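You operate a simulated robot arm through the tools that you are given. There is no shell and no other tool.

Carry out the task below with a simulated robot arm. There is one attempt and no reset: what you move stays moved.

JOB
Change the dryer tube on the blue drum and start its pump again.
Fine: yellow valve on the pump shut first; stand the drum's plain green tube on the white shelf, fit the purple one from that shelf; valve open last, till the feed gauge is in the green; the blue band tube stays. Set down upright: green dryer tube.
Where things are to end (x, y in the base frame): green dryer tube within 0.06 m of [0.78, 0.13].

Only the result counts: the job must be done as asked and must still hold three seconds after the hand-in. Knocking over, shifting, dropping, spilling or breaking anything else fails it.

ROBOT AND FRAMES
A 7-joint arm with a two-finger parallel gripper, fixed in place. Base frame: the origin is on the floor under the middle of its stand, x ahead of it, y to its left, z up. Readings come in m, rad, newtons and seconds.
With the tool pointing down near the work surface it reaches from about 0.42 to 0.9 m from the base axis. Its first joint turns from -2.496 to 2.496 rad. Payload 3 kg.
The tool frame sits at the grasp point between the pads (the TCP): z along the fingers, y along the line on which they close. The tips reach 0.03 m beyond it. Largest opening 0.094 m; finger width 0.028, thickness 0.01; the body of the gripper, 0.05 by 0.096 m, starts 0.055 m behind the TCP.
Orientation is told as [roll, pitch, yaw] about the base's x, y, z axes, in that order, counted from this pose: with the fingers straight down and closing along the base's y, the tool's x points along the base's -x, its y along +y and its z along -z.

CONTROLS
- The arm moves only by the tool step_arm. Its argument "steps" is a list of rows, each a list of 2 entries, a list of its own where there are three numbers: the shift along the base's x, y, z in m, then the turn, a rotation vector about the base's x, y, z in rad. In form: [[[dx, dy, dz], [wx, wy, wz]], ...]. A call has 1 to 20 rows; each row is the pose to reach, as a shift and turn from the pose commanded when the call began. "claw" is the opening, from 0 (shut) to 1 (fully open), set as the call begins (left out, the last holds). A row lasts 0.2 s, in which the tool goes at most 0.05 m and 0.15 rad; a call with a longer step from one row to the next is refused whole, and so is a gripper value outside its range. A pose out of reach is approached as far as the arm can. The call stops where the force on the tool passes 40 N (or 10 N more than at its start, if that is more) or the arm is blocked; 0.2 s more then pass. Each finger travels about 0.072 m/s and halts on what it meets, pressing with about 28 N; the grip force reading is that of the motor and also rises with nothing between the fingers. The clock runs only during rows and for 0.2 s after the last one: add rows that repeat a pose to give the fingers time. It gives the time, the measured TCP pose, the force on the tool (base axes), the opening and the grip force at its end, in the units of the frame above (readings bear some noise), with the torque about the TCP (base axes, N m) and any sound that the robot's microphone picked up.
- Cameras (640 x 400 px; columns grow to the right, rows downward): "scene" is fixed at [0.0496, -0.6498, 1.6128]; the picture's right is [0.80, -0.60, 0.00], its down [-0.24, -0.32, -0.92] and it looks along [0.55, 0.74, -0.39] (base axes); focal length 359 px, centre (320, 200). "wrist" rides on the gripper at [0.076, 0.014, -0.102] in the tool frame; the picture's right is [-0.18, 0.98, 0.00], its down [-0.75, -0.14, -0.64] and it looks along [-0.63, -0.12, 0.77] (tool axes); focal length 243 px, centre (320, 200). There is no depth. A picture from a camera that has moved, and an enlarged one, comes with that camera's place and axes in the base frame and with its lens.
- camera(camera): a new picture of that camera. No time passes.
- inspect(camera, box): a new picture of the part [left, top, right, bottom] of that camera's present view, enlarged. No time passes.
- close_job(): hands the job in; it is judged then, once.

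Nothing tells you positions but the pictures and the camera data. Unless the task says otherwise, let go and move clear before handing in.

The tools are called after "Emit:" as name(argument=value, ...) on one line, values as JSON. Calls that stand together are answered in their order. step_arm: Moves the arm, as the interface text tells. Its arguments: {"type":"object","properties":{"steps":{"type":"array","items":{"type":"array"}},"claw":{"type":"number"}},"required":["steps"]} The other tools are called the same way: camera (camera) takes a picture; inspect (camera, box) takes an enlarged picture of a part of a camera's view; close_job () hands the job in.

At the start:

```text
t: 0.0
ee_pos: [0.4952, 0.2377, 1.2717]
ee_rot: [0.001, 0.002, -0.001]
force: [-0.4, -0.1, 0.1]
wrist_torque: [0.01, 0.0, -0.02]
width: 0.0939
grasp_force: 0.2
```

scene: 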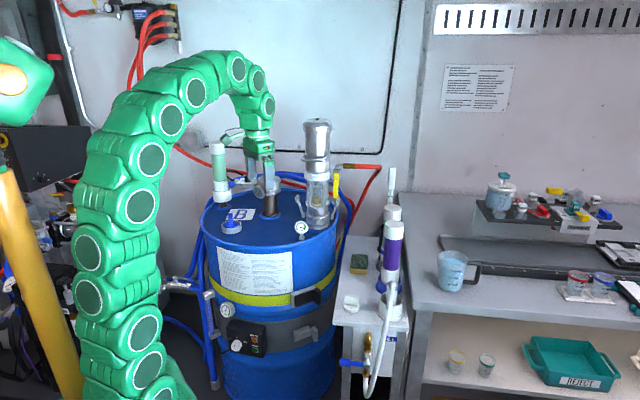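
wrist: 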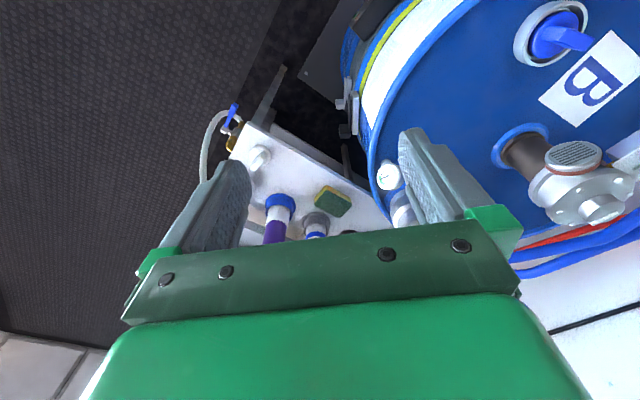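

I see a blue drum with a green tube and a pump on top, and a white shelf to its right holding a purple tube and another tube. I'll take enlarged views before moving anything.

Emit:
inspect(camera="scene", box=[190, 100, 350, 250])

Emit:
inspect(camera="scene", box=[320, 150, 440, 400])

Emit:
inspect(camera="wrist", box=[200, 60, 420, 260])

Emit:
inspect(camera="wrist", box=[360, 0, 640, 280])

```text
2.67 times, centred on (270, 175) of scene
camera zoom: at [0.0496, -0.6498, 1.6128], right [0.8, -0.6, 0.0], down [-0.24, -0.32, -0.92], along [0.55, 0.74, -0.39], focal length 956 px, centre (453, 267)
```

zoom: 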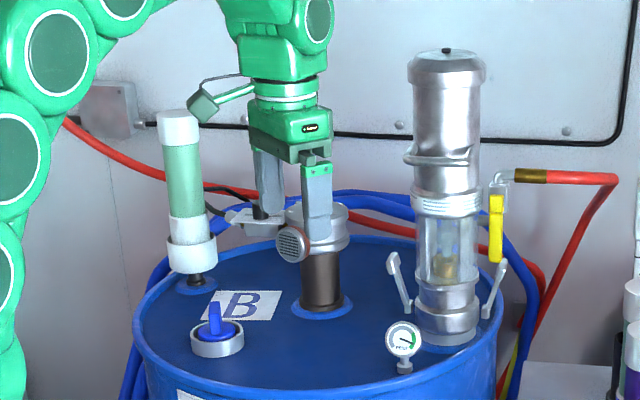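

```text
1.60 times, centred on (380, 275) of scene
camera zoom: at [0.0496, -0.6498, 1.6128], right [0.8, -0.6, 0.0], down [-0.24, -0.32, -0.92], along [0.55, 0.74, -0.39], focal length 574 px, centre (224, 80)
```

zoom: 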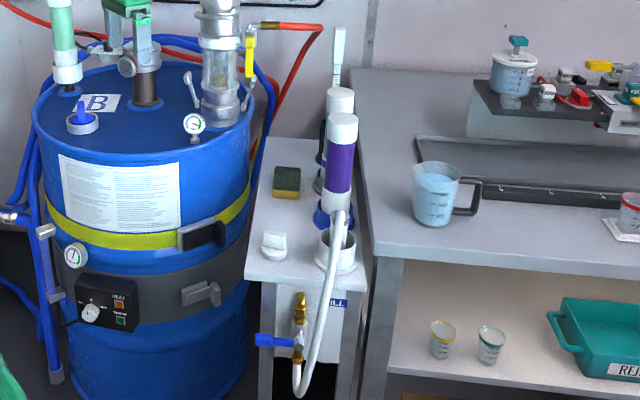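

```text
2.00 times, centred on (310, 160) of wrist
camera zoom: at [0.4197, 0.2516, 1.375], right [0.18, 0.98, 0.0], down [0.75, -0.14, 0.64], along [0.63, -0.12, -0.77], focal length 485 px, centre (340, 280)
```

zoom: 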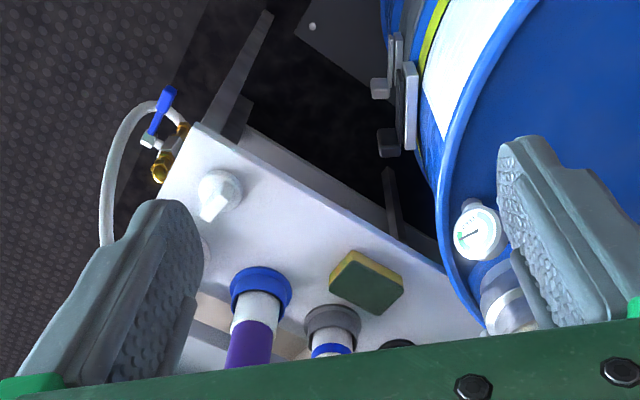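

```text
1.43 times, centred on (500, 140) of wrist
camera zoom: at [0.4197, 0.2516, 1.375], right [0.18, 0.98, 0.0], down [0.75, -0.14, 0.64], along [0.63, -0.12, -0.77], focal length 347 px, centre (63, 286)
```

zoom: 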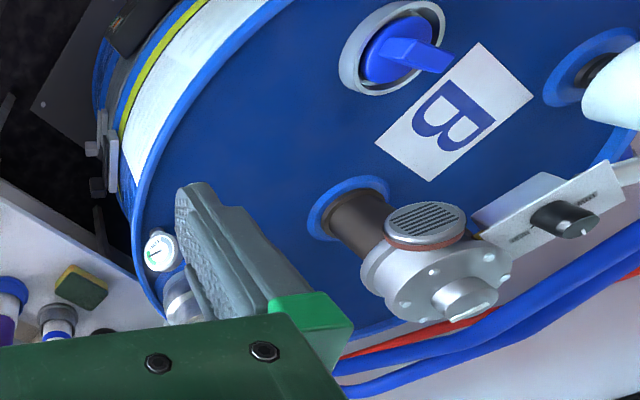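

The drum top is at roughly z 0.96, with the shelf to the right of it and lower. I'll zoom closer on the valve, gauges, tubes and holders to read the details.

Emit:
inspect(camera="scene", box=[290, 110, 350, 240])

Emit:
inspect(camera="scene", box=[340, 190, 420, 240])

Emit:
inspect(camera="scene", box=[335, 230, 425, 330])

Emit:
inspect(camera="scene", box=[280, 210, 320, 240])

Emit:
inspect(camera="scene", box=[200, 130, 260, 240])

Emit:
inspect(camera="scene", box=[210, 290, 280, 370])

```text
3.08 times, centred on (320, 175) of scene
camera zoom: at [0.0496, -0.6498, 1.6128], right [0.8, -0.6, 0.0], down [-0.24, -0.32, -0.92], along [0.55, 0.74, -0.39], focal length 1104 px, centre (320, 277)
```

zoom: 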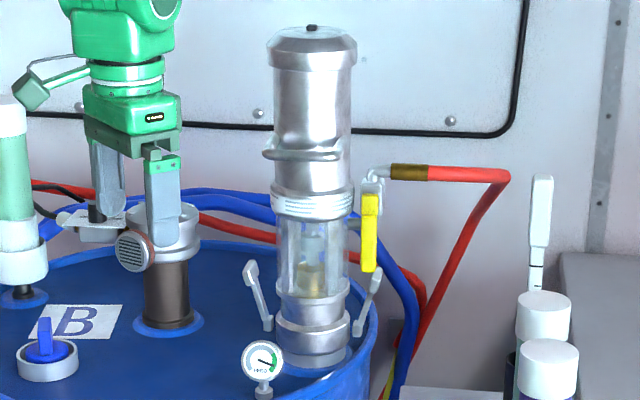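

```text
8.00 times, centred on (380, 215) of scene
camera zoom: at [0.0496, -0.6498, 1.6128], right [0.8, -0.6, 0.0], down [-0.24, -0.32, -0.92], along [0.55, 0.74, -0.39], focal length 2870 px, centre (-160, 80)
```

zoom: 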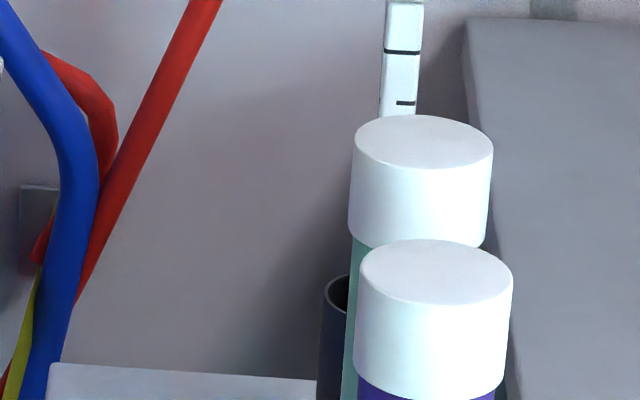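

```text
4.00 times, centred on (380, 280) of scene
camera zoom: at [0.0496, -0.6498, 1.6128], right [0.8, -0.6, 0.0], down [-0.24, -0.32, -0.92], along [0.55, 0.74, -0.39], focal length 1435 px, centre (80, -120)
```

zoom: 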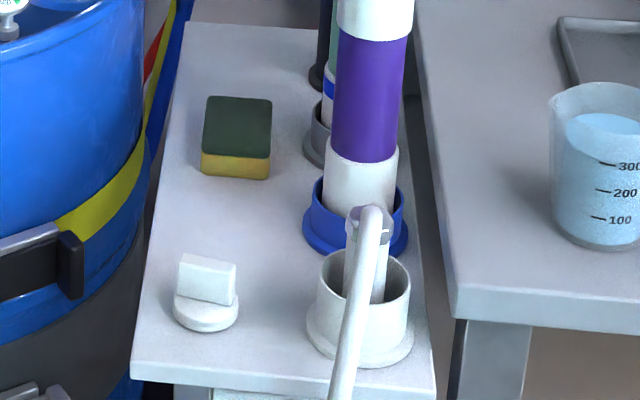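

```text
13.33 times, centred on (300, 225) of scene
camera zoom: at [0.0496, -0.6498, 1.6128], right [0.8, -0.6, 0.0], down [-0.24, -0.32, -0.92], along [0.55, 0.74, -0.39], focal length 4782 px, centre (587, -133)
```

zoom: 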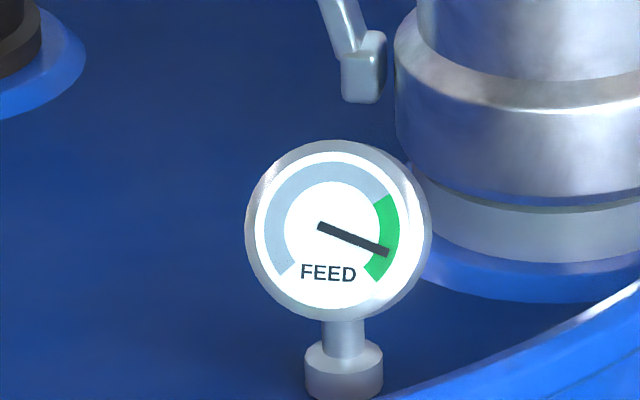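

```text
3.64 times, centred on (230, 185) of scene
camera zoom: at [0.0496, -0.6498, 1.6128], right [0.8, -0.6, 0.0], down [-0.24, -0.32, -0.92], along [0.55, 0.74, -0.39], focal length 1304 px, centre (647, 254)
```

zoom: 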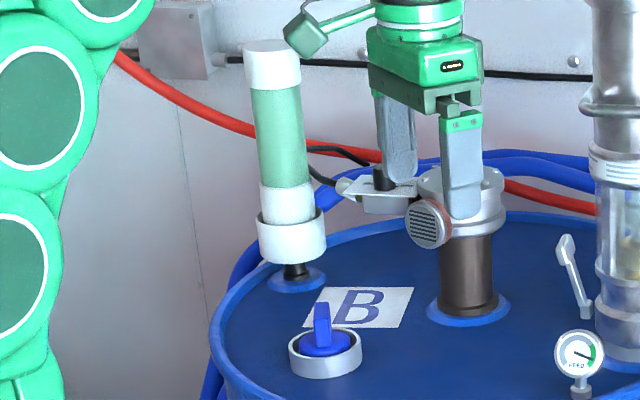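

```text
5.00 times, centred on (245, 330) of scene
camera zoom: at [0.0496, -0.6498, 1.6128], right [0.8, -0.6, 0.0], down [-0.24, -0.32, -0.92], along [0.55, 0.74, -0.39], focal length 1793 px, centre (695, -450)
```

zoom: 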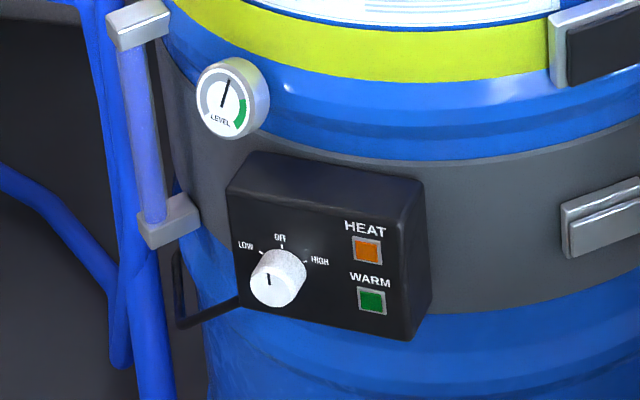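

The FEED gauge is on the drum top and reads in the green now, so the valve is open. The yellow lever hangs down beside the pump, near (0.86, 0.34, 1.13). I'll swing the wrist camera toward the pump to see how the valve is built.

Emit:
step_arm(steps=[[[0, -0.015, 0], [0.055, -0.105, 0]], [[0, -0.03, 0], [0.11, -0.21, 0]], [[0, -0.045, 0], [0.165, -0.315, 0]], [[0, -0.06, 0], [0.22, -0.42, 0]], [[0, -0.075, 0], [0.275, -0.525, 0]], [[0, -0.09, 0], [0.33, -0.63, 0]], [[0, -0.105, 0], [0.385, -0.735, 0]], [[0, -0.12, 0], [0.44, -0.84, 0]], [[0, -0.13, 0], [0.495, -0.945, 0]], [[0, -0.13, 0], [0.55, -1.05, 0]], [[0, -0.13, 0], [0.55, -1.05, 0]]], claw=1)

Emit:
camera(camera="wrist")

Emit:
camera(camera="scene")

```text
t: 2.4
ee_pos: [0.4959, 0.1088, 1.2725]
ee_rot: [0.853, -0.966, -0.468]
force: [-0.4, 0.0, -0.5]
wrist_torque: [0.0, 0.01, -0.01]
width: 0.094
grasp_force: 0.0
```

```text
taken
camera wrist: at [0.3693, 0.0961, 1.2551], right [-0.16, 0.8, 0.57], down [-0.11, -0.59, 0.8], along [0.98, 0.07, 0.18], focal length 243 px, centre (320, 200)
```

wrist: 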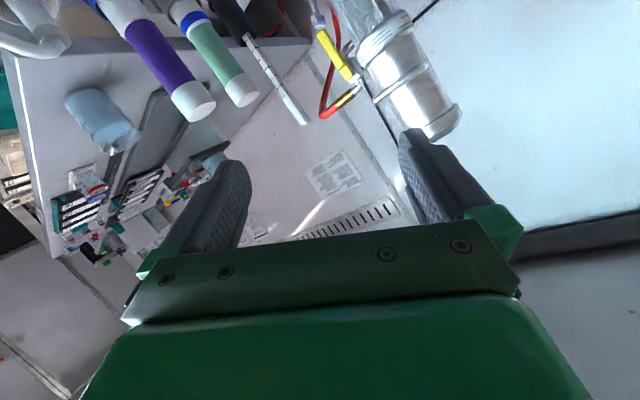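

```text
taken
```

scene: 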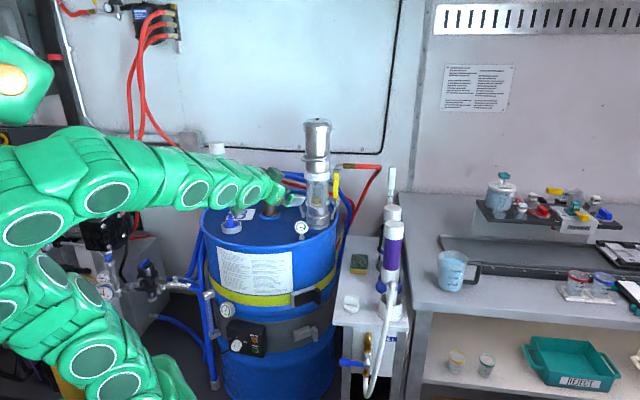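

The valve and tubes now show at the top of the wrist view. I'll zoom in on the valve.

Emit:
inspect(camera="wrist", box=[290, 0, 460, 130])

Emit:
inspect(camera="wrist", box=[0, 0, 330, 150])

Emit:
inspect(camera="scene", box=[290, 150, 370, 210])

```text
3.08 times, centred on (375, 65) of wrist
camera zoom: at [0.3693, 0.0961, 1.2551], right [-0.16, 0.8, 0.57], down [-0.11, -0.59, 0.8], along [0.98, 0.07, 0.18], focal length 746 px, centre (151, 615)
```

zoom: 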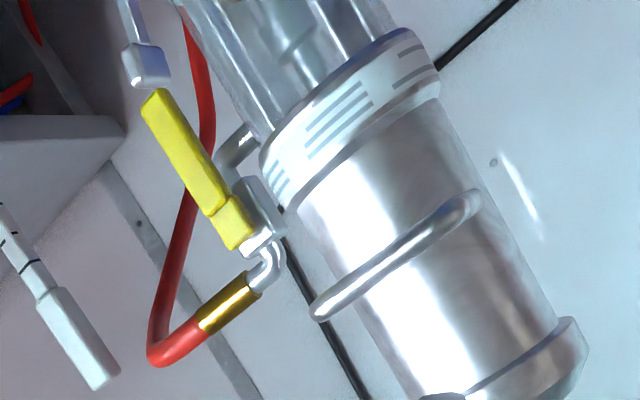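

```text
1.94 times, centred on (165, 75) of wrist
camera zoom: at [0.3693, 0.0961, 1.2551], right [-0.16, 0.8, 0.57], down [-0.11, -0.59, 0.8], along [0.98, 0.07, 0.18], focal length 470 px, centre (621, 442)
```

zoom: 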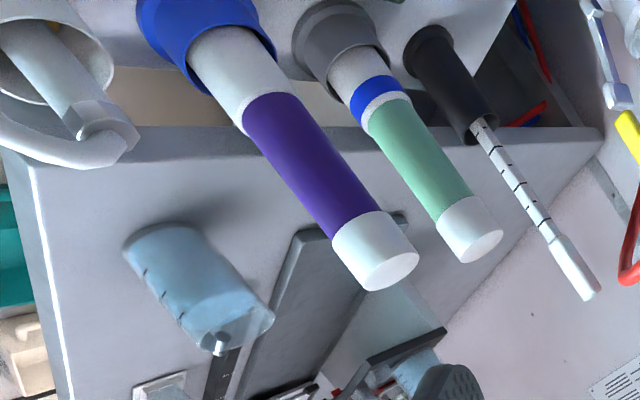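

```text
6.67 times, centred on (330, 180) of scene
camera zoom: at [0.0496, -0.6498, 1.6128], right [0.8, -0.6, 0.0], down [-0.24, -0.32, -0.92], along [0.55, 0.74, -0.39], focal length 2391 px, centre (253, 333)
```

zoom: 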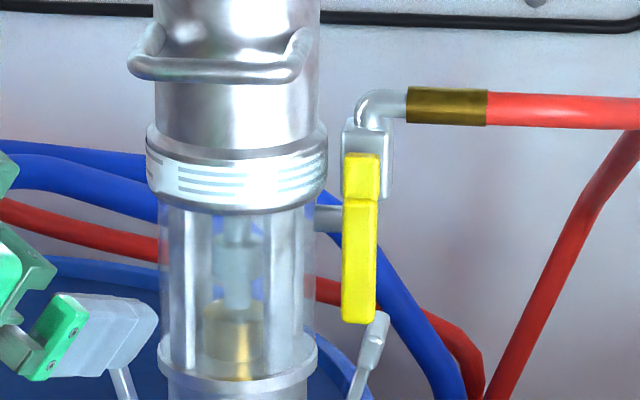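

The lever hub is near (0.838, 0.311, 1.18) and its tip near (0.834, 0.307, 1.094), facing roughly toward the robot. I'll level the tool along that direction and move closer to check the lever plane.

Emit:
step_arm(steps=[[[0.02, 0.005, -0.015], [-0.033, -0.096, 0.0425]], [[0.04, 0.012, -0.03], [-0.066, -0.192, 0.085]], [[0.06, 0.02, -0.05], [-0.1, -0.288, 0.1275]], [[0.08, 0.03, -0.07], [-0.133, -0.384, 0.17]], [[0.1, 0.036, -0.09], [-0.166, -0.48, 0.2125]], [[0.12, 0.043, -0.105], [-0.2, -0.576, 0.255]], [[0.134, 0.05, -0.122], [-0.2, -0.576, 0.255]], [[0.134, 0.05, -0.122], [-0.2, -0.576, 0.255]]])

Emit:
camera(camera="wrist")

Emit:
camera(camera="scene")

```text
t: 4.2
ee_pos: [0.6359, 0.1643, 1.181]
ee_rot: [-2.397, -1.554, 3.074]
force: [0.3, -0.1, 0.3]
wrist_torque: [0.02, 0.02, 0.01]
width: 0.0942
grasp_force: 0.1
out of reach, approached as far as the arm can: row 1, 2, 3, 4, 5, 6, 7, 8
```

```text
taken
camera wrist: at [0.5488, 0.1115, 1.1047], right [-0.62, 0.77, 0.17], down [-0.42, -0.51, 0.75], along [0.66, 0.39, 0.64], focal length 243 px, centre (320, 200)
```

wrist: 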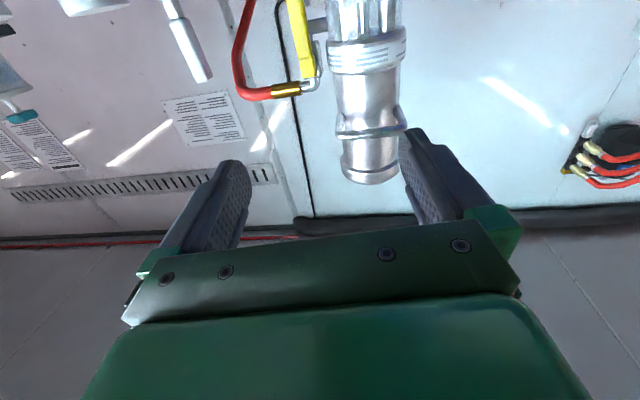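

```text
taken
```

scene: 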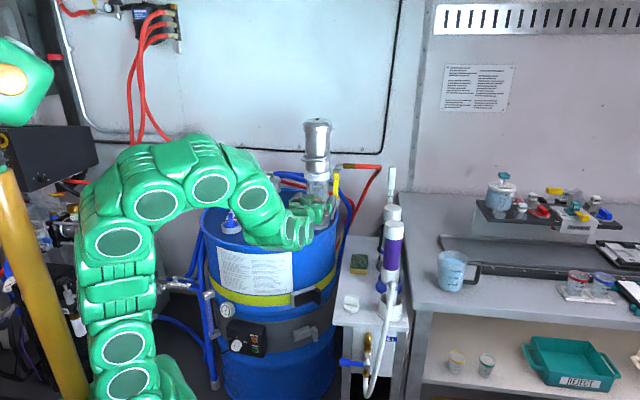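

The tool is almost level, but the arm stopped about 3 cm above the commanded height. I'll zoom on the lever from here to refine its geometry.

Emit:
inspect(camera="wrist", box=[230, 0, 420, 110])

Emit:
inspect(camera="scene", box=[240, 150, 370, 250])

```text
3.37 times, centred on (325, 55) of wrist
camera zoom: at [0.5488, 0.1115, 1.1047], right [-0.62, 0.77, 0.17], down [-0.42, -0.51, 0.75], along [0.66, 0.39, 0.64], focal length 817 px, centre (303, 688)
```

zoom: 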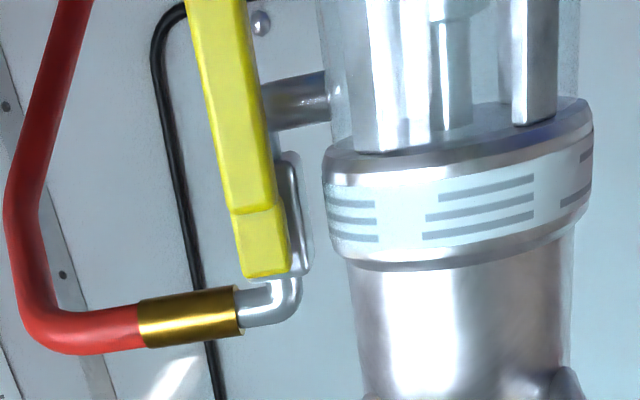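

```text
4.00 times, centred on (305, 200) of scene
camera zoom: at [0.0496, -0.6498, 1.6128], right [0.8, -0.6, 0.0], down [-0.24, -0.32, -0.92], along [0.55, 0.74, -0.39], focal length 1435 px, centre (380, 200)
```

zoom: 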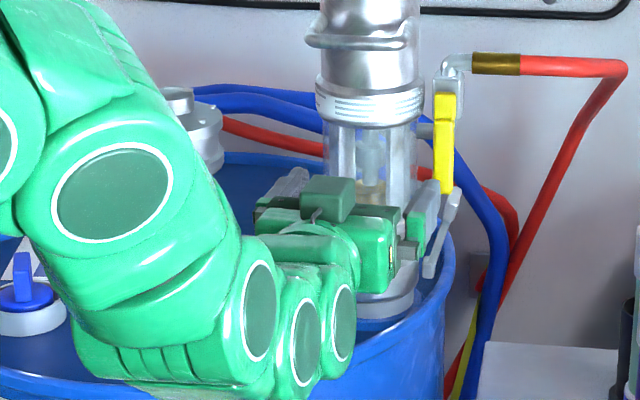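

The lever's axis points about 43° from x, and it should swing right, away from the pump, to shut. I'll pitch the tool about 25° down, part-close the fingers, and move to a standoff in front of the lever tip.

Emit:
step_arm(steps=[[[0.028, 0.016, 0.0], [-0.06, 0.064, 0.018]], [[0.056, 0.032, 0.0], [-0.12, 0.128, 0.036]], [[0.084, 0.048, 0.0], [-0.18, 0.192, 0.054]], [[0.112, 0.064, 0.0], [-0.24, 0.256, 0.072]], [[0.14, 0.08, 0.0], [-0.3, 0.32, 0.09]], [[0.14, 0.08, 0.0], [-0.3, 0.32, 0.09]]], claw=0.53)

Emit:
camera(camera="wrist")

Emit:
inspect(camera="scene", box=[240, 130, 400, 250])

```text
t: 5.6
ee_pos: [0.7752, 0.2448, 1.1799]
ee_rot: [-0.055, -1.131, 0.795]
force: [0.2, -0.4, -1.1]
wrist_torque: [0.02, -0.04, -0.03]
width: 0.0498
grasp_force: 0.1
```

```text
taken
camera wrist: at [0.6742, 0.1695, 1.1544], right [-0.61, 0.78, 0.14], down [-0.11, -0.26, 0.96], along [0.78, 0.57, 0.25], focal length 243 px, centre (320, 200)
```

wrist: 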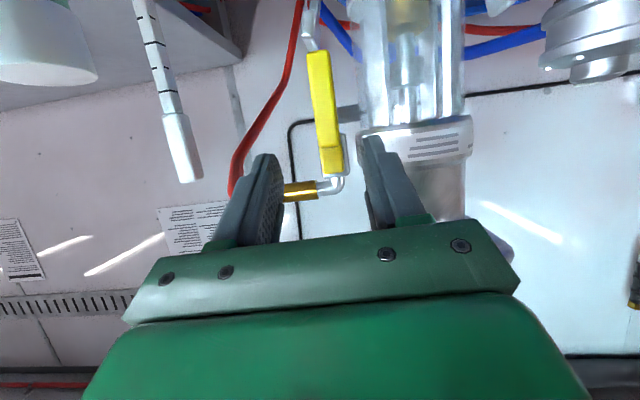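

```text
3.33 times, centred on (320, 190) of scene
camera zoom: at [0.0496, -0.6498, 1.6128], right [0.8, -0.6, 0.0], down [-0.24, -0.32, -0.92], along [0.55, 0.74, -0.39], focal length 1196 px, centre (320, 233)
```

zoom: 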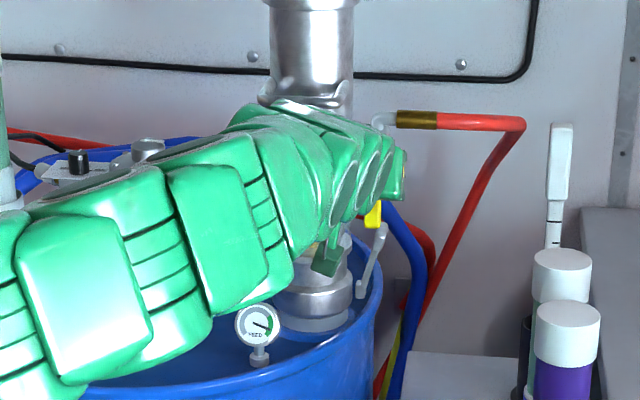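

The fingers are lined up either side of the lever and the rays confirm its position. I'll drop slightly and go in along the tool axis.

Emit:
step_arm(steps=[[[0.0, -0.002, -0.025], [0, 0, 0]], [[0.015, 0.012, -0.034], [0, 0, 0]], [[0.03, 0.025, -0.044], [0, 0, 0]], [[0.04, 0.034, -0.05], [0, 0, 0]], [[0.04, 0.034, -0.05], [0, 0, 0]]])

Emit:
camera(camera="wrist")

Emit:
inspect(camera="scene", box=[280, 140, 380, 240])

```text
t: 6.8
ee_pos: [0.8178, 0.277, 1.1316]
ee_rot: [-0.059, -1.134, 0.8]
force: [-0.6, 0.5, 0.3]
wrist_torque: [-0.01, 0.0, -0.01]
width: 0.0498
grasp_force: 0.1
```

```text
taken
camera wrist: at [0.7169, 0.2028, 1.106], right [-0.61, 0.78, 0.14], down [-0.11, -0.26, 0.96], along [0.78, 0.57, 0.25], focal length 243 px, centre (320, 200)
```

wrist: 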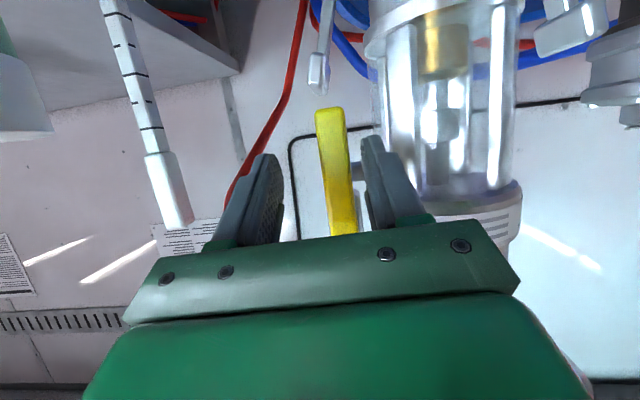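

```text
4.00 times, centred on (330, 190) of scene
camera zoom: at [0.0496, -0.6498, 1.6128], right [0.8, -0.6, 0.0], down [-0.24, -0.32, -0.92], along [0.55, 0.74, -0.39], focal length 1435 px, centre (280, 240)
```

zoom: 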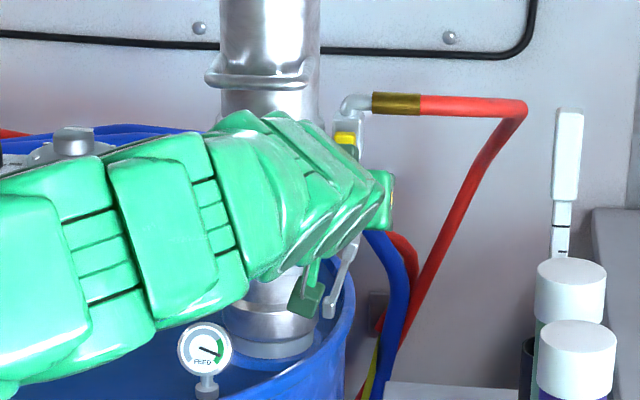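

The lever is between the fingertips with the pump glass clear. I'll go in the last 2 cm.

Emit:
step_arm(steps=[[[0.006, 0.008, -0.005], [0, 0, 0]], [[0.013, 0.016, -0.01], [0, 0, 0]], [[0.013, 0.016, -0.01], [0, 0, 0]]])

Emit:
camera(camera="wrist")

```text
t: 7.6
ee_pos: [0.8307, 0.2935, 1.1209]
ee_rot: [-0.06, -1.133, 0.799]
force: [-0.3, 1.5, 0.1]
wrist_torque: [0.01, -0.02, 0.03]
width: 0.0497
grasp_force: 0.1
```

```text
taken
camera wrist: at [0.7295, 0.2183, 1.0958], right [-0.61, 0.78, 0.14], down [-0.11, -0.26, 0.96], along [0.78, 0.57, 0.25], focal length 243 px, centre (320, 200)
```

wrist: 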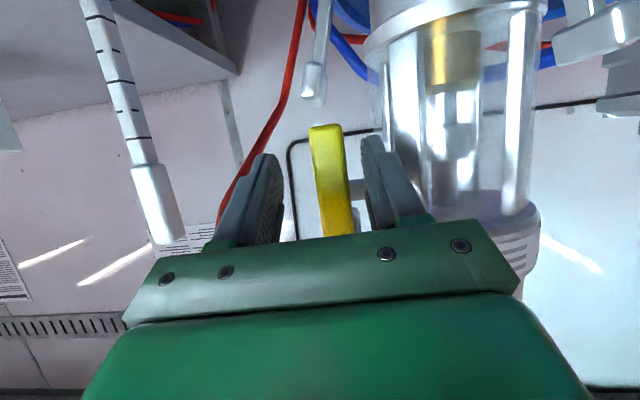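

The finger sits between lever and pump. I'll push the lever gently to the right by about 20° and check how it responds.

Emit:
step_arm(steps=[[[0.006, -0.006, 0.0], [0, 0, 0]], [[0.0115, -0.012, -0.001], [0, 0, 0]], [[0.0174, -0.0183, -0.002], [0, 0, 0]], [[0.0174, -0.0183, -0.002], [0, 0, 0]]])

Emit:
camera(camera="wrist")

Emit:
inspect(camera="scene", box=[280, 140, 380, 240])

```text
t: 8.6
ee_pos: [0.8467, 0.2742, 1.1193]
ee_rot: [-0.058, -1.131, 0.801]
force: [-1.0, -0.1, -0.4]
wrist_torque: [-0.03, 0.02, 0.0]
width: 0.0497
grasp_force: 0.0
```

```text
taken
camera wrist: at [0.746, 0.2002, 1.0937], right [-0.61, 0.78, 0.14], down [-0.11, -0.26, 0.96], along [0.78, 0.57, 0.25], focal length 243 px, centre (320, 200)
```

wrist: 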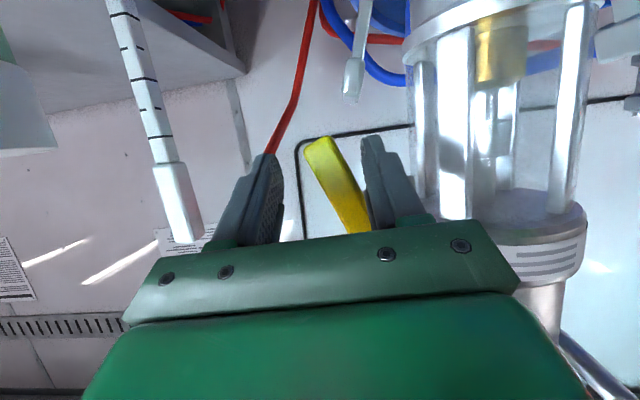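

```text
4.00 times, centred on (330, 190) of scene
camera zoom: at [0.0496, -0.6498, 1.6128], right [0.8, -0.6, 0.0], down [-0.24, -0.32, -0.92], along [0.55, 0.74, -0.39], focal length 1435 px, centre (280, 240)
```

zoom: 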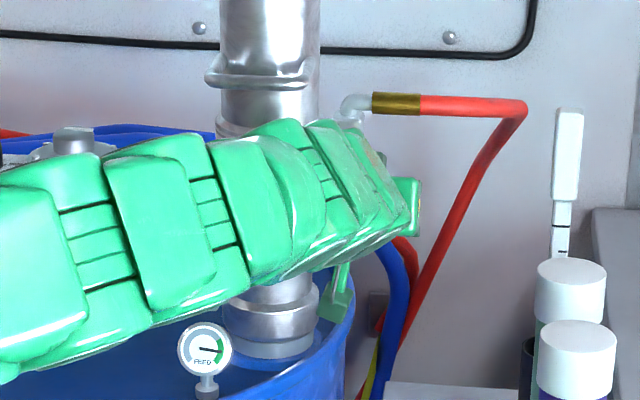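

The lever swings freely to the right and the FEED needle is starting to drop. I'll continue the arc toward horizontal.

Emit:
step_arm(steps=[[[0.009, -0.0098, 0.0015], [0, 0, 0]], [[0.0186, -0.0196, 0.003], [0, 0, 0]], [[0.0248, -0.0261, 0.012], [0, 0, 0]], [[0.0289, -0.0305, 0.0236], [0, 0, 0]], [[0.031, -0.0326, 0.033], [0, 0, 0]], [[0.0323, -0.0341, 0.0425], [0, 0, 0]], [[0.0323, -0.0341, 0.0425], [0, 0, 0]]])

Emit:
camera(camera="wrist")

Emit:
inspect(camera="scene", box=[280, 140, 380, 240])

```text
t: 10.0
ee_pos: [0.8789, 0.2436, 1.1536]
ee_rot: [-0.056, -1.123, 0.8]
force: [-4.6, -1.2, -12.0]
wrist_torque: [-0.35, -0.21, 0.04]
width: 0.0511
grasp_force: 1.4
stopped in row 7: the force on the tool passed its limit at 46 N (the readings are from after the stop); the commanded pose is now the measured one
```

```text
taken
camera wrist: at [0.7776, 0.1667, 1.13], right [-0.61, 0.78, 0.14], down [-0.1, -0.26, 0.96], along [0.78, 0.58, 0.24], focal length 243 px, centre (320, 200)
```

wrist: 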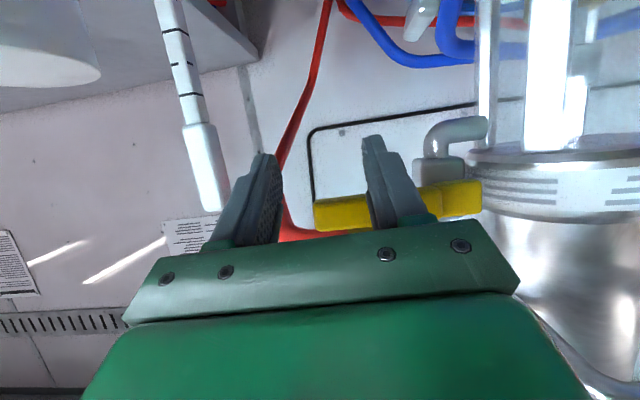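

```text
4.00 times, centred on (330, 190) of scene
camera zoom: at [0.0496, -0.6498, 1.6128], right [0.8, -0.6, 0.0], down [-0.24, -0.32, -0.92], along [0.55, 0.74, -0.39], focal length 1435 px, centre (280, 240)
```

zoom: 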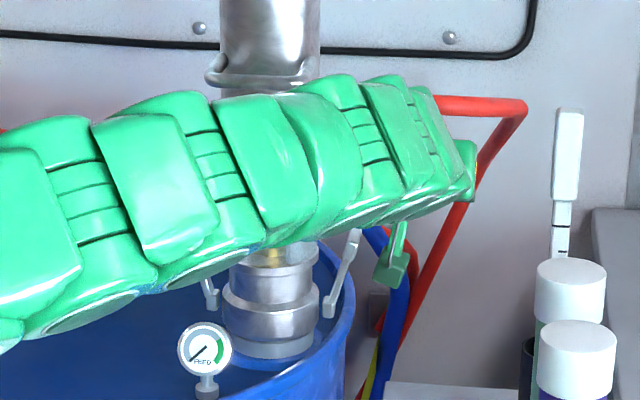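

The lever reached its horizontal stop and the FEED needle has fallen to zero, so the valve is shut. I'll drop away from the lever and back out horizontally.

Emit:
step_arm(steps=[[[0, 0, -0.012], [0, 0, 0]], [[0, 0, -0.025], [0, 0, 0]], [[-0.025, -0.023, -0.025], [0, 0, 0]], [[-0.05, -0.046, -0.02], [0, 0, 0]], [[-0.075, -0.07, -0.01], [0, 0, 0]], [[-0.1, -0.09, 0.01], [0, 0, 0]], [[-0.125, -0.11, 0.03], [0, 0, 0]], [[-0.15, -0.13, 0.05], [0, 0, 0]], [[-0.15, -0.13, 0.05], [0, 0, 0]]], claw=1)

Emit:
camera(camera="wrist")

Emit:
camera(camera="scene")

```text
t: 12.0
ee_pos: [0.7269, 0.1141, 1.2038]
ee_rot: [-0.058, -1.124, 0.802]
force: [1.6, 0.0, 0.5]
wrist_torque: [0.03, -0.04, 0.01]
width: 0.0938
grasp_force: 0.1
```

```text
taken
camera wrist: at [0.6264, 0.0394, 1.1788], right [-0.61, 0.78, 0.14], down [-0.11, -0.26, 0.96], along [0.78, 0.57, 0.24], focal length 243 px, centre (320, 200)
```

wrist: 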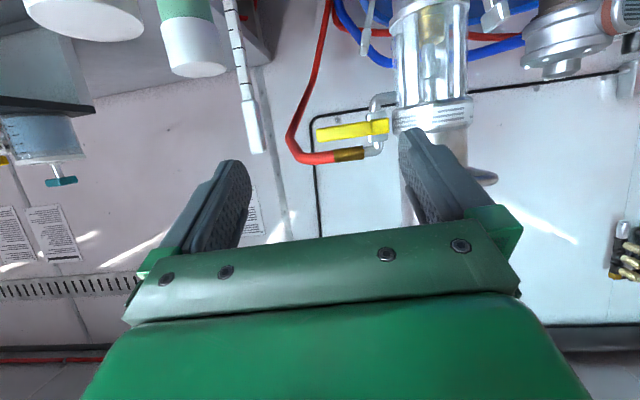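

```text
taken
```

scene: 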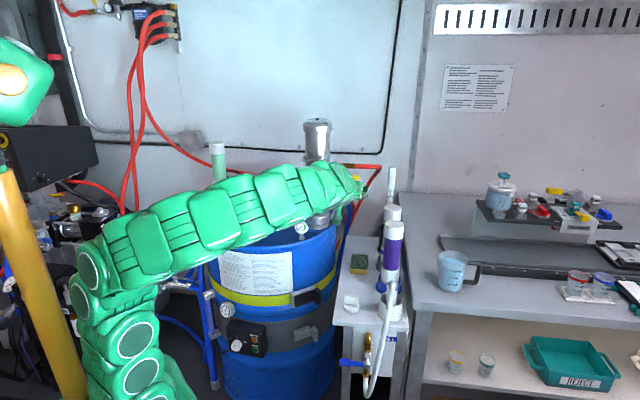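

The valve is shut with the lever horizontal. The green tube stands at about (0.578, 0.772) with its top near z 1.25. I'll back away from the pump and swing around toward the tube with the tool pitched about 45° down.

Emit:
step_arm(steps=[[[-0.035, 0.017, 0.02], [-0.018, 0.019, 0.013]], [[-0.07, 0.034, 0.04], [-0.036, 0.039, 0.026]], [[-0.105, 0.051, 0.06], [-0.054, 0.058, 0.039]], [[-0.14, 0.068, 0.08], [-0.072, 0.078, 0.052]], [[-0.177, 0.086, 0.1], [-0.09, 0.097, 0.065]], [[-0.195, 0.128, 0.105], [-0.108, 0.117, 0.078]], [[-0.213, 0.17, 0.11], [-0.126, 0.136, 0.091]], [[-0.231, 0.212, 0.115], [-0.145, 0.156, 0.104]], [[-0.25, 0.255, 0.12], [-0.163, 0.175, 0.117]], [[-0.268, 0.298, 0.125], [-0.181, 0.195, 0.13]], [[-0.287, 0.341, 0.13], [-0.2, 0.215, 0.144]], [[-0.307, 0.386, 0.133], [-0.235, 0.253, 0.169]], [[-0.307, 0.386, 0.133], [-0.235, 0.253, 0.169]]])

Emit:
camera(camera="wrist")

Emit:
camera(camera="scene")

```text
t: 14.8
ee_pos: [0.4278, 0.4911, 1.3365]
ee_rot: [0.098, -0.779, 0.844]
force: [-0.7, -0.4, 0.2]
wrist_torque: [0.01, -0.01, 0.03]
width: 0.0939
grasp_force: 0.1
```

```text
taken
camera wrist: at [0.3415, 0.3991, 1.3579], right [-0.69, 0.7, 0.2], down [0.22, -0.06, 0.97], along [0.69, 0.71, -0.11], focal length 243 px, centre (320, 200)
```

wrist: 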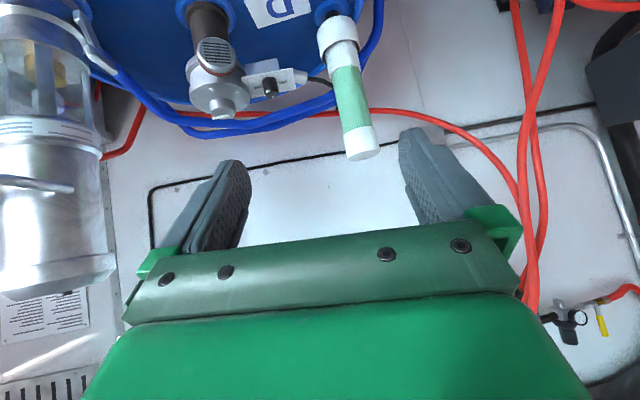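

```text
taken
```

scene: 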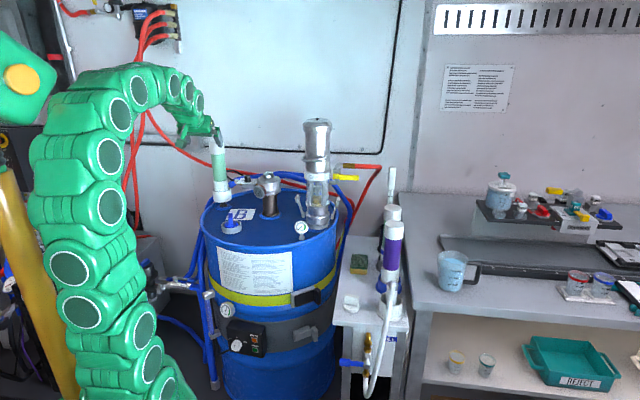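

The green tube is in clear view. I'll zoom in to refine its position and check the holder.

Emit:
inspect(camera="wrist", box=[280, 0, 420, 180])

Emit:
inspect(camera="scene", box=[190, 130, 260, 240])

```text
2.22 times, centred on (350, 90) of wrist
camera zoom: at [0.3415, 0.3991, 1.3579], right [-0.69, 0.7, 0.2], down [0.22, -0.06, 0.97], along [0.69, 0.71, -0.11], focal length 539 px, centre (253, 444)
```

zoom: 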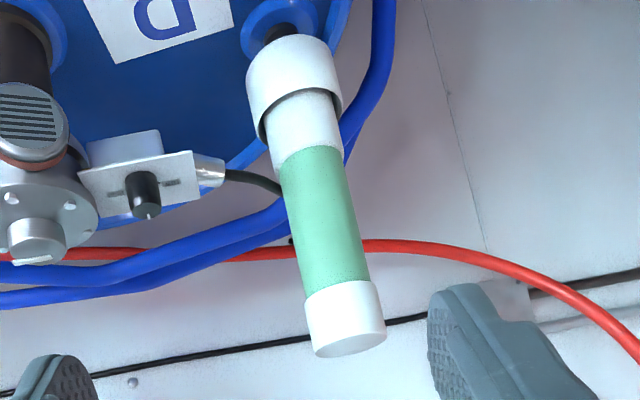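

```text
3.64 times, centred on (225, 185) of scene
camera zoom: at [0.0496, -0.6498, 1.6128], right [0.8, -0.6, 0.0], down [-0.24, -0.32, -0.92], along [0.55, 0.74, -0.39], focal length 1304 px, centre (666, 254)
```

zoom: 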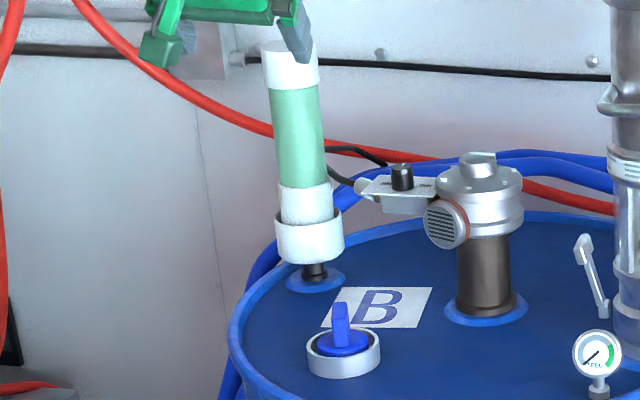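

The tube's depth is poorly determined from these two similar viewing directions. I'll straighten the tool roll and move closer and higher for a better angle.

Emit:
step_arm(steps=[[[0.015, 0.041, 0.015], [-0.0115, -0.013, 0.004]], [[0.03, 0.082, 0.03], [-0.023, -0.026, 0.008]], [[0.045, 0.12, 0.045], [-0.034, -0.039, 0.012]], [[0.055, 0.15, 0.06], [-0.046, -0.052, 0.017]], [[0.055, 0.15, 0.06], [-0.046, -0.052, 0.017]]])

Emit:
camera(camera="wrist")

Emit:
inspect(camera="scene", box=[190, 110, 260, 220])

```text
t: 16.0
ee_pos: [0.4743, 0.6498, 1.3963]
ee_rot: [-0.089, -0.776, 1.004]
force: [-0.1, 0.5, 0.3]
wrist_torque: [-0.02, -0.02, -0.01]
width: 0.094
grasp_force: 0.1
```

```text
taken
camera wrist: at [0.3879, 0.5568, 1.4161], right [-0.72, 0.69, 0.07], down [0.12, 0.02, 0.99], along [0.68, 0.72, -0.1], focal length 243 px, centre (320, 200)
```

wrist: 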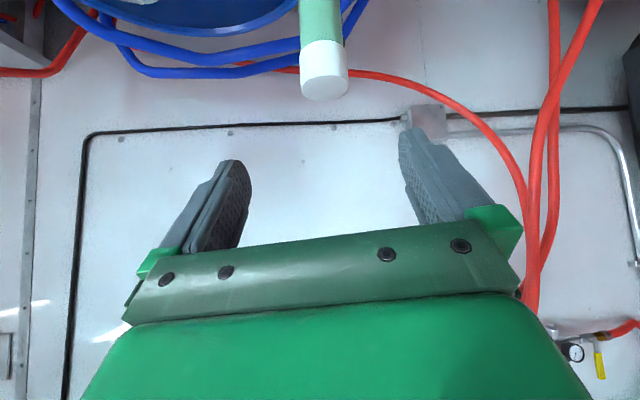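

```text
3.64 times, centred on (225, 165) of scene
camera zoom: at [0.0496, -0.6498, 1.6128], right [0.8, -0.6, 0.0], down [-0.24, -0.32, -0.92], along [0.55, 0.74, -0.39], focal length 1304 px, centre (666, 327)
```

zoom: 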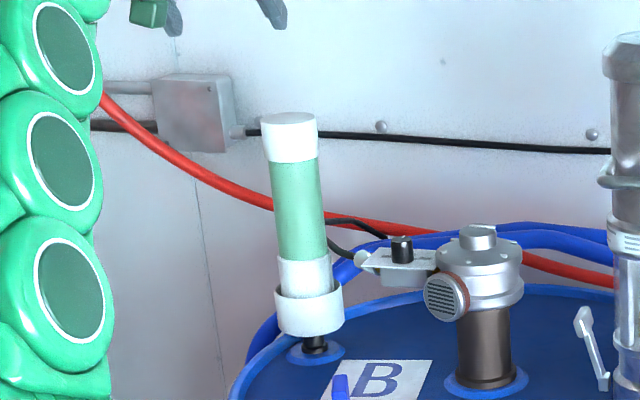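

The arm lags a little at the end of a move, so I'll add settling rows from now on. I'll zoom on the cap for a better fix.

Emit:
inspect(camera="wrist", box=[270, 0, 390, 120])

Emit:
inspect(camera="scene", box=[200, 135, 240, 175])

Emit:
inspect(camera="scene", box=[200, 170, 240, 210])

```text
3.33 times, centred on (330, 60) of wrist
camera zoom: at [0.3879, 0.5568, 1.4161], right [-0.72, 0.69, 0.07], down [0.12, 0.02, 0.99], along [0.68, 0.72, -0.1], focal length 809 px, centre (287, 667)
```

zoom: 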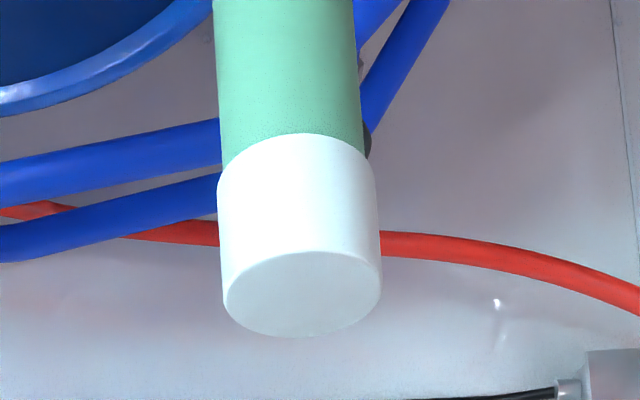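

```text
10.00 times, centred on (220, 155) of scene
camera zoom: at [0.0496, -0.6498, 1.6128], right [0.8, -0.6, 0.0], down [-0.24, -0.32, -0.92], along [0.55, 0.74, -0.39], focal length 3587 px, centre (1320, 650)
```

zoom: 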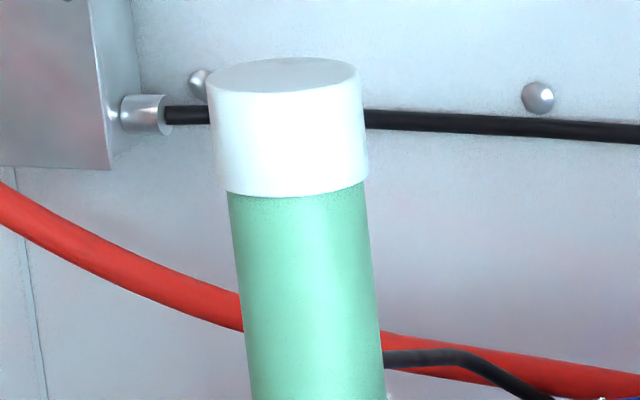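

```text
10.00 times, centred on (220, 190) of scene
camera zoom: at [0.0496, -0.6498, 1.6128], right [0.8, -0.6, 0.0], down [-0.24, -0.32, -0.92], along [0.55, 0.74, -0.39], focal length 3587 px, centre (1320, 300)
```

zoom: 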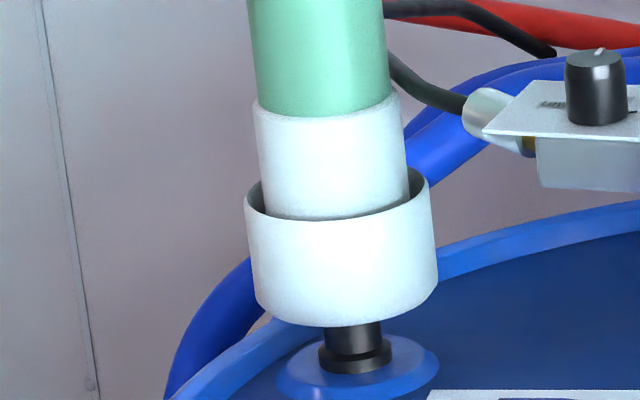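

The tube axis is at about (0.580, 0.777), with its top at z 1.249 and a cap about 63 mm across. I'll straighten the roll and go to a standoff 12 cm back along the tool axis.

Emit:
step_arm(steps=[[[0.018, 0.02, -0.028], [0.0155, 0.0175, -0.0057]], [[0.036, 0.04, -0.057], [0.031, 0.035, -0.0113]], [[0.054, 0.059, -0.085], [0.046, 0.052, -0.017]], [[0.054, 0.059, -0.085], [0.046, 0.052, -0.017]], [[0.054, 0.059, -0.085], [0.046, 0.052, -0.017]], [[0.054, 0.059, -0.085], [0.046, 0.052, -0.017]]])

Emit:
camera(camera="wrist")

Emit:
inspect(camera="scene", box=[180, 100, 260, 210])

```text
t: 17.4
ee_pos: [0.5298, 0.7078, 1.3128]
ee_rot: [0.009, -0.781, 0.919]
force: [-0.3, -0.1, 0.9]
wrist_torque: [-0.01, 0.02, 0.02]
width: 0.0938
grasp_force: 0.0
```

```text
taken
camera wrist: at [0.4435, 0.6155, 1.332], right [-0.7, 0.7, 0.14], down [0.17, -0.02, 0.99], along [0.69, 0.72, -0.1], focal length 243 px, centre (320, 200)
```

wrist: 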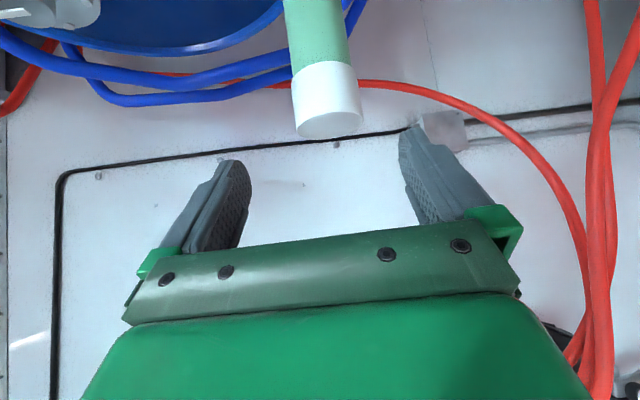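

```text
3.64 times, centred on (220, 155) of scene
camera zoom: at [0.0496, -0.6498, 1.6128], right [0.8, -0.6, 0.0], down [-0.24, -0.32, -0.92], along [0.55, 0.74, -0.39], focal length 1304 px, centre (684, 364)
```

zoom: 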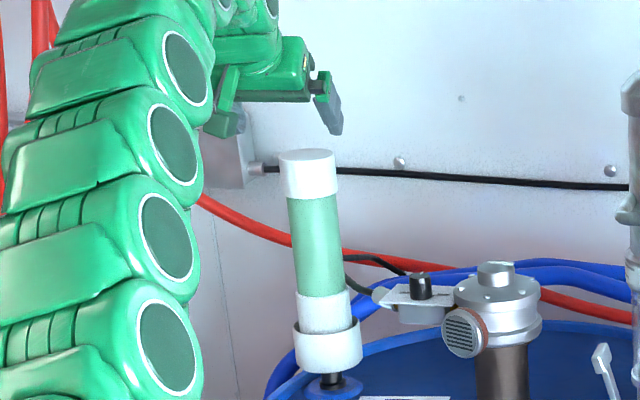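

The tube lies centred between the fingers, within about 3 mm. I'll advance along the tool axis to the cap.

Emit:
step_arm(steps=[[[0.012, 0.017, -0.021], [0, 0, 0]], [[0.025, 0.035, -0.043], [0, 0, 0]], [[0.038, 0.053, -0.064], [0, 0, 0]], [[0.051, 0.071, -0.086], [0, 0, 0]], [[0.051, 0.071, -0.086], [0, 0, 0]], [[0.051, 0.071, -0.086], [0, 0, 0]]])

Emit:
camera(camera="wrist")

Emit:
inspect(camera="scene", box=[180, 110, 260, 210])

```text
t: 18.8
ee_pos: [0.5826, 0.78, 1.2278]
ee_rot: [0.01, -0.784, 0.918]
force: [0.0, -0.1, 0.2]
wrist_torque: [0.04, 0.01, -0.02]
width: 0.0938
grasp_force: 0.0
```

```text
taken
camera wrist: at [0.4959, 0.6867, 1.2475], right [-0.7, 0.7, 0.14], down [0.17, -0.02, 0.99], along [0.69, 0.72, -0.1], focal length 243 px, centre (320, 200)
```

wrist: 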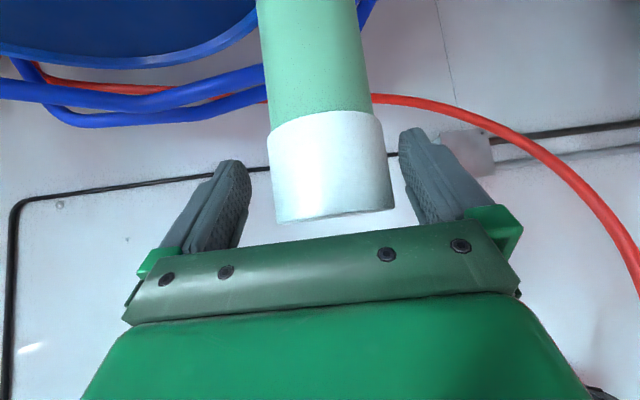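

```text
4.00 times, centred on (220, 160) of scene
camera zoom: at [0.0496, -0.6498, 1.6128], right [0.8, -0.6, 0.0], down [-0.24, -0.32, -0.92], along [0.55, 0.74, -0.39], focal length 1435 px, centre (720, 360)
```

zoom: 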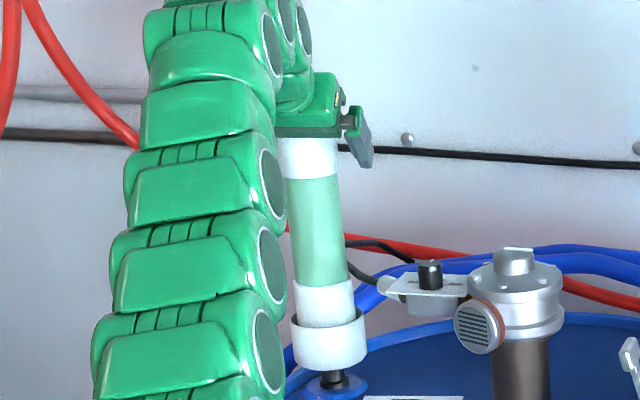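

The cap sits between the pads at the right depth. I'll close the gripper.

Emit:
step_arm(steps=[[[0, 0, 0], [0, 0, 0]], [[0, 0, 0], [0, 0, 0]], [[0, 0, 0], [0, 0, 0]], [[0, 0, 0], [0, 0, 0]], [[0, 0, 0], [0, 0, 0]]], claw=0)

Emit:
camera(camera="wrist")

Emit:
inspect(camera="scene", box=[180, 110, 260, 210])

```text
t: 20.0
ee_pos: [0.5836, 0.7786, 1.2281]
ee_rot: [0.008, -0.782, 0.917]
force: [-0.2, 0.3, 3.2]
wrist_torque: [0.01, -0.05, -0.01]
width: 0.0658
grasp_force: 27.7
```

```text
taken
camera wrist: at [0.4958, 0.6866, 1.2476], right [-0.7, 0.7, 0.14], down [0.17, -0.02, 0.99], along [0.69, 0.72, -0.1], focal length 243 px, centre (320, 200)
```

wrist: 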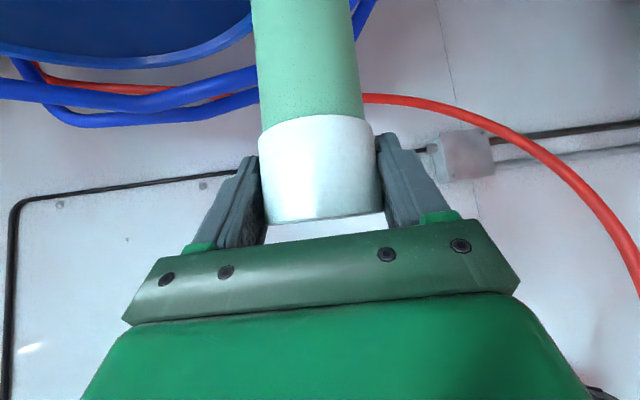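

```text
4.00 times, centred on (220, 160) of scene
camera zoom: at [0.0496, -0.6498, 1.6128], right [0.8, -0.6, 0.0], down [-0.24, -0.32, -0.92], along [0.55, 0.74, -0.39], focal length 1435 px, centre (720, 360)
```

zoom: 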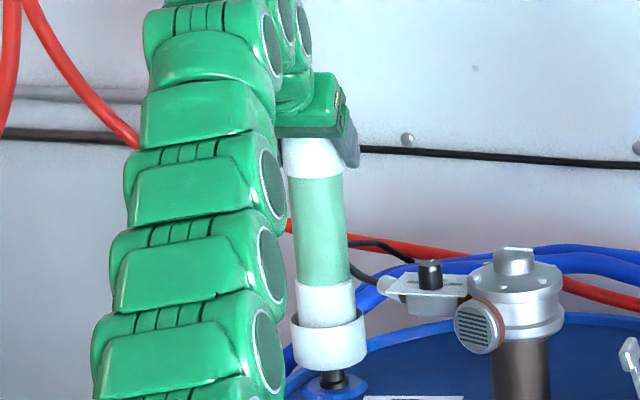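

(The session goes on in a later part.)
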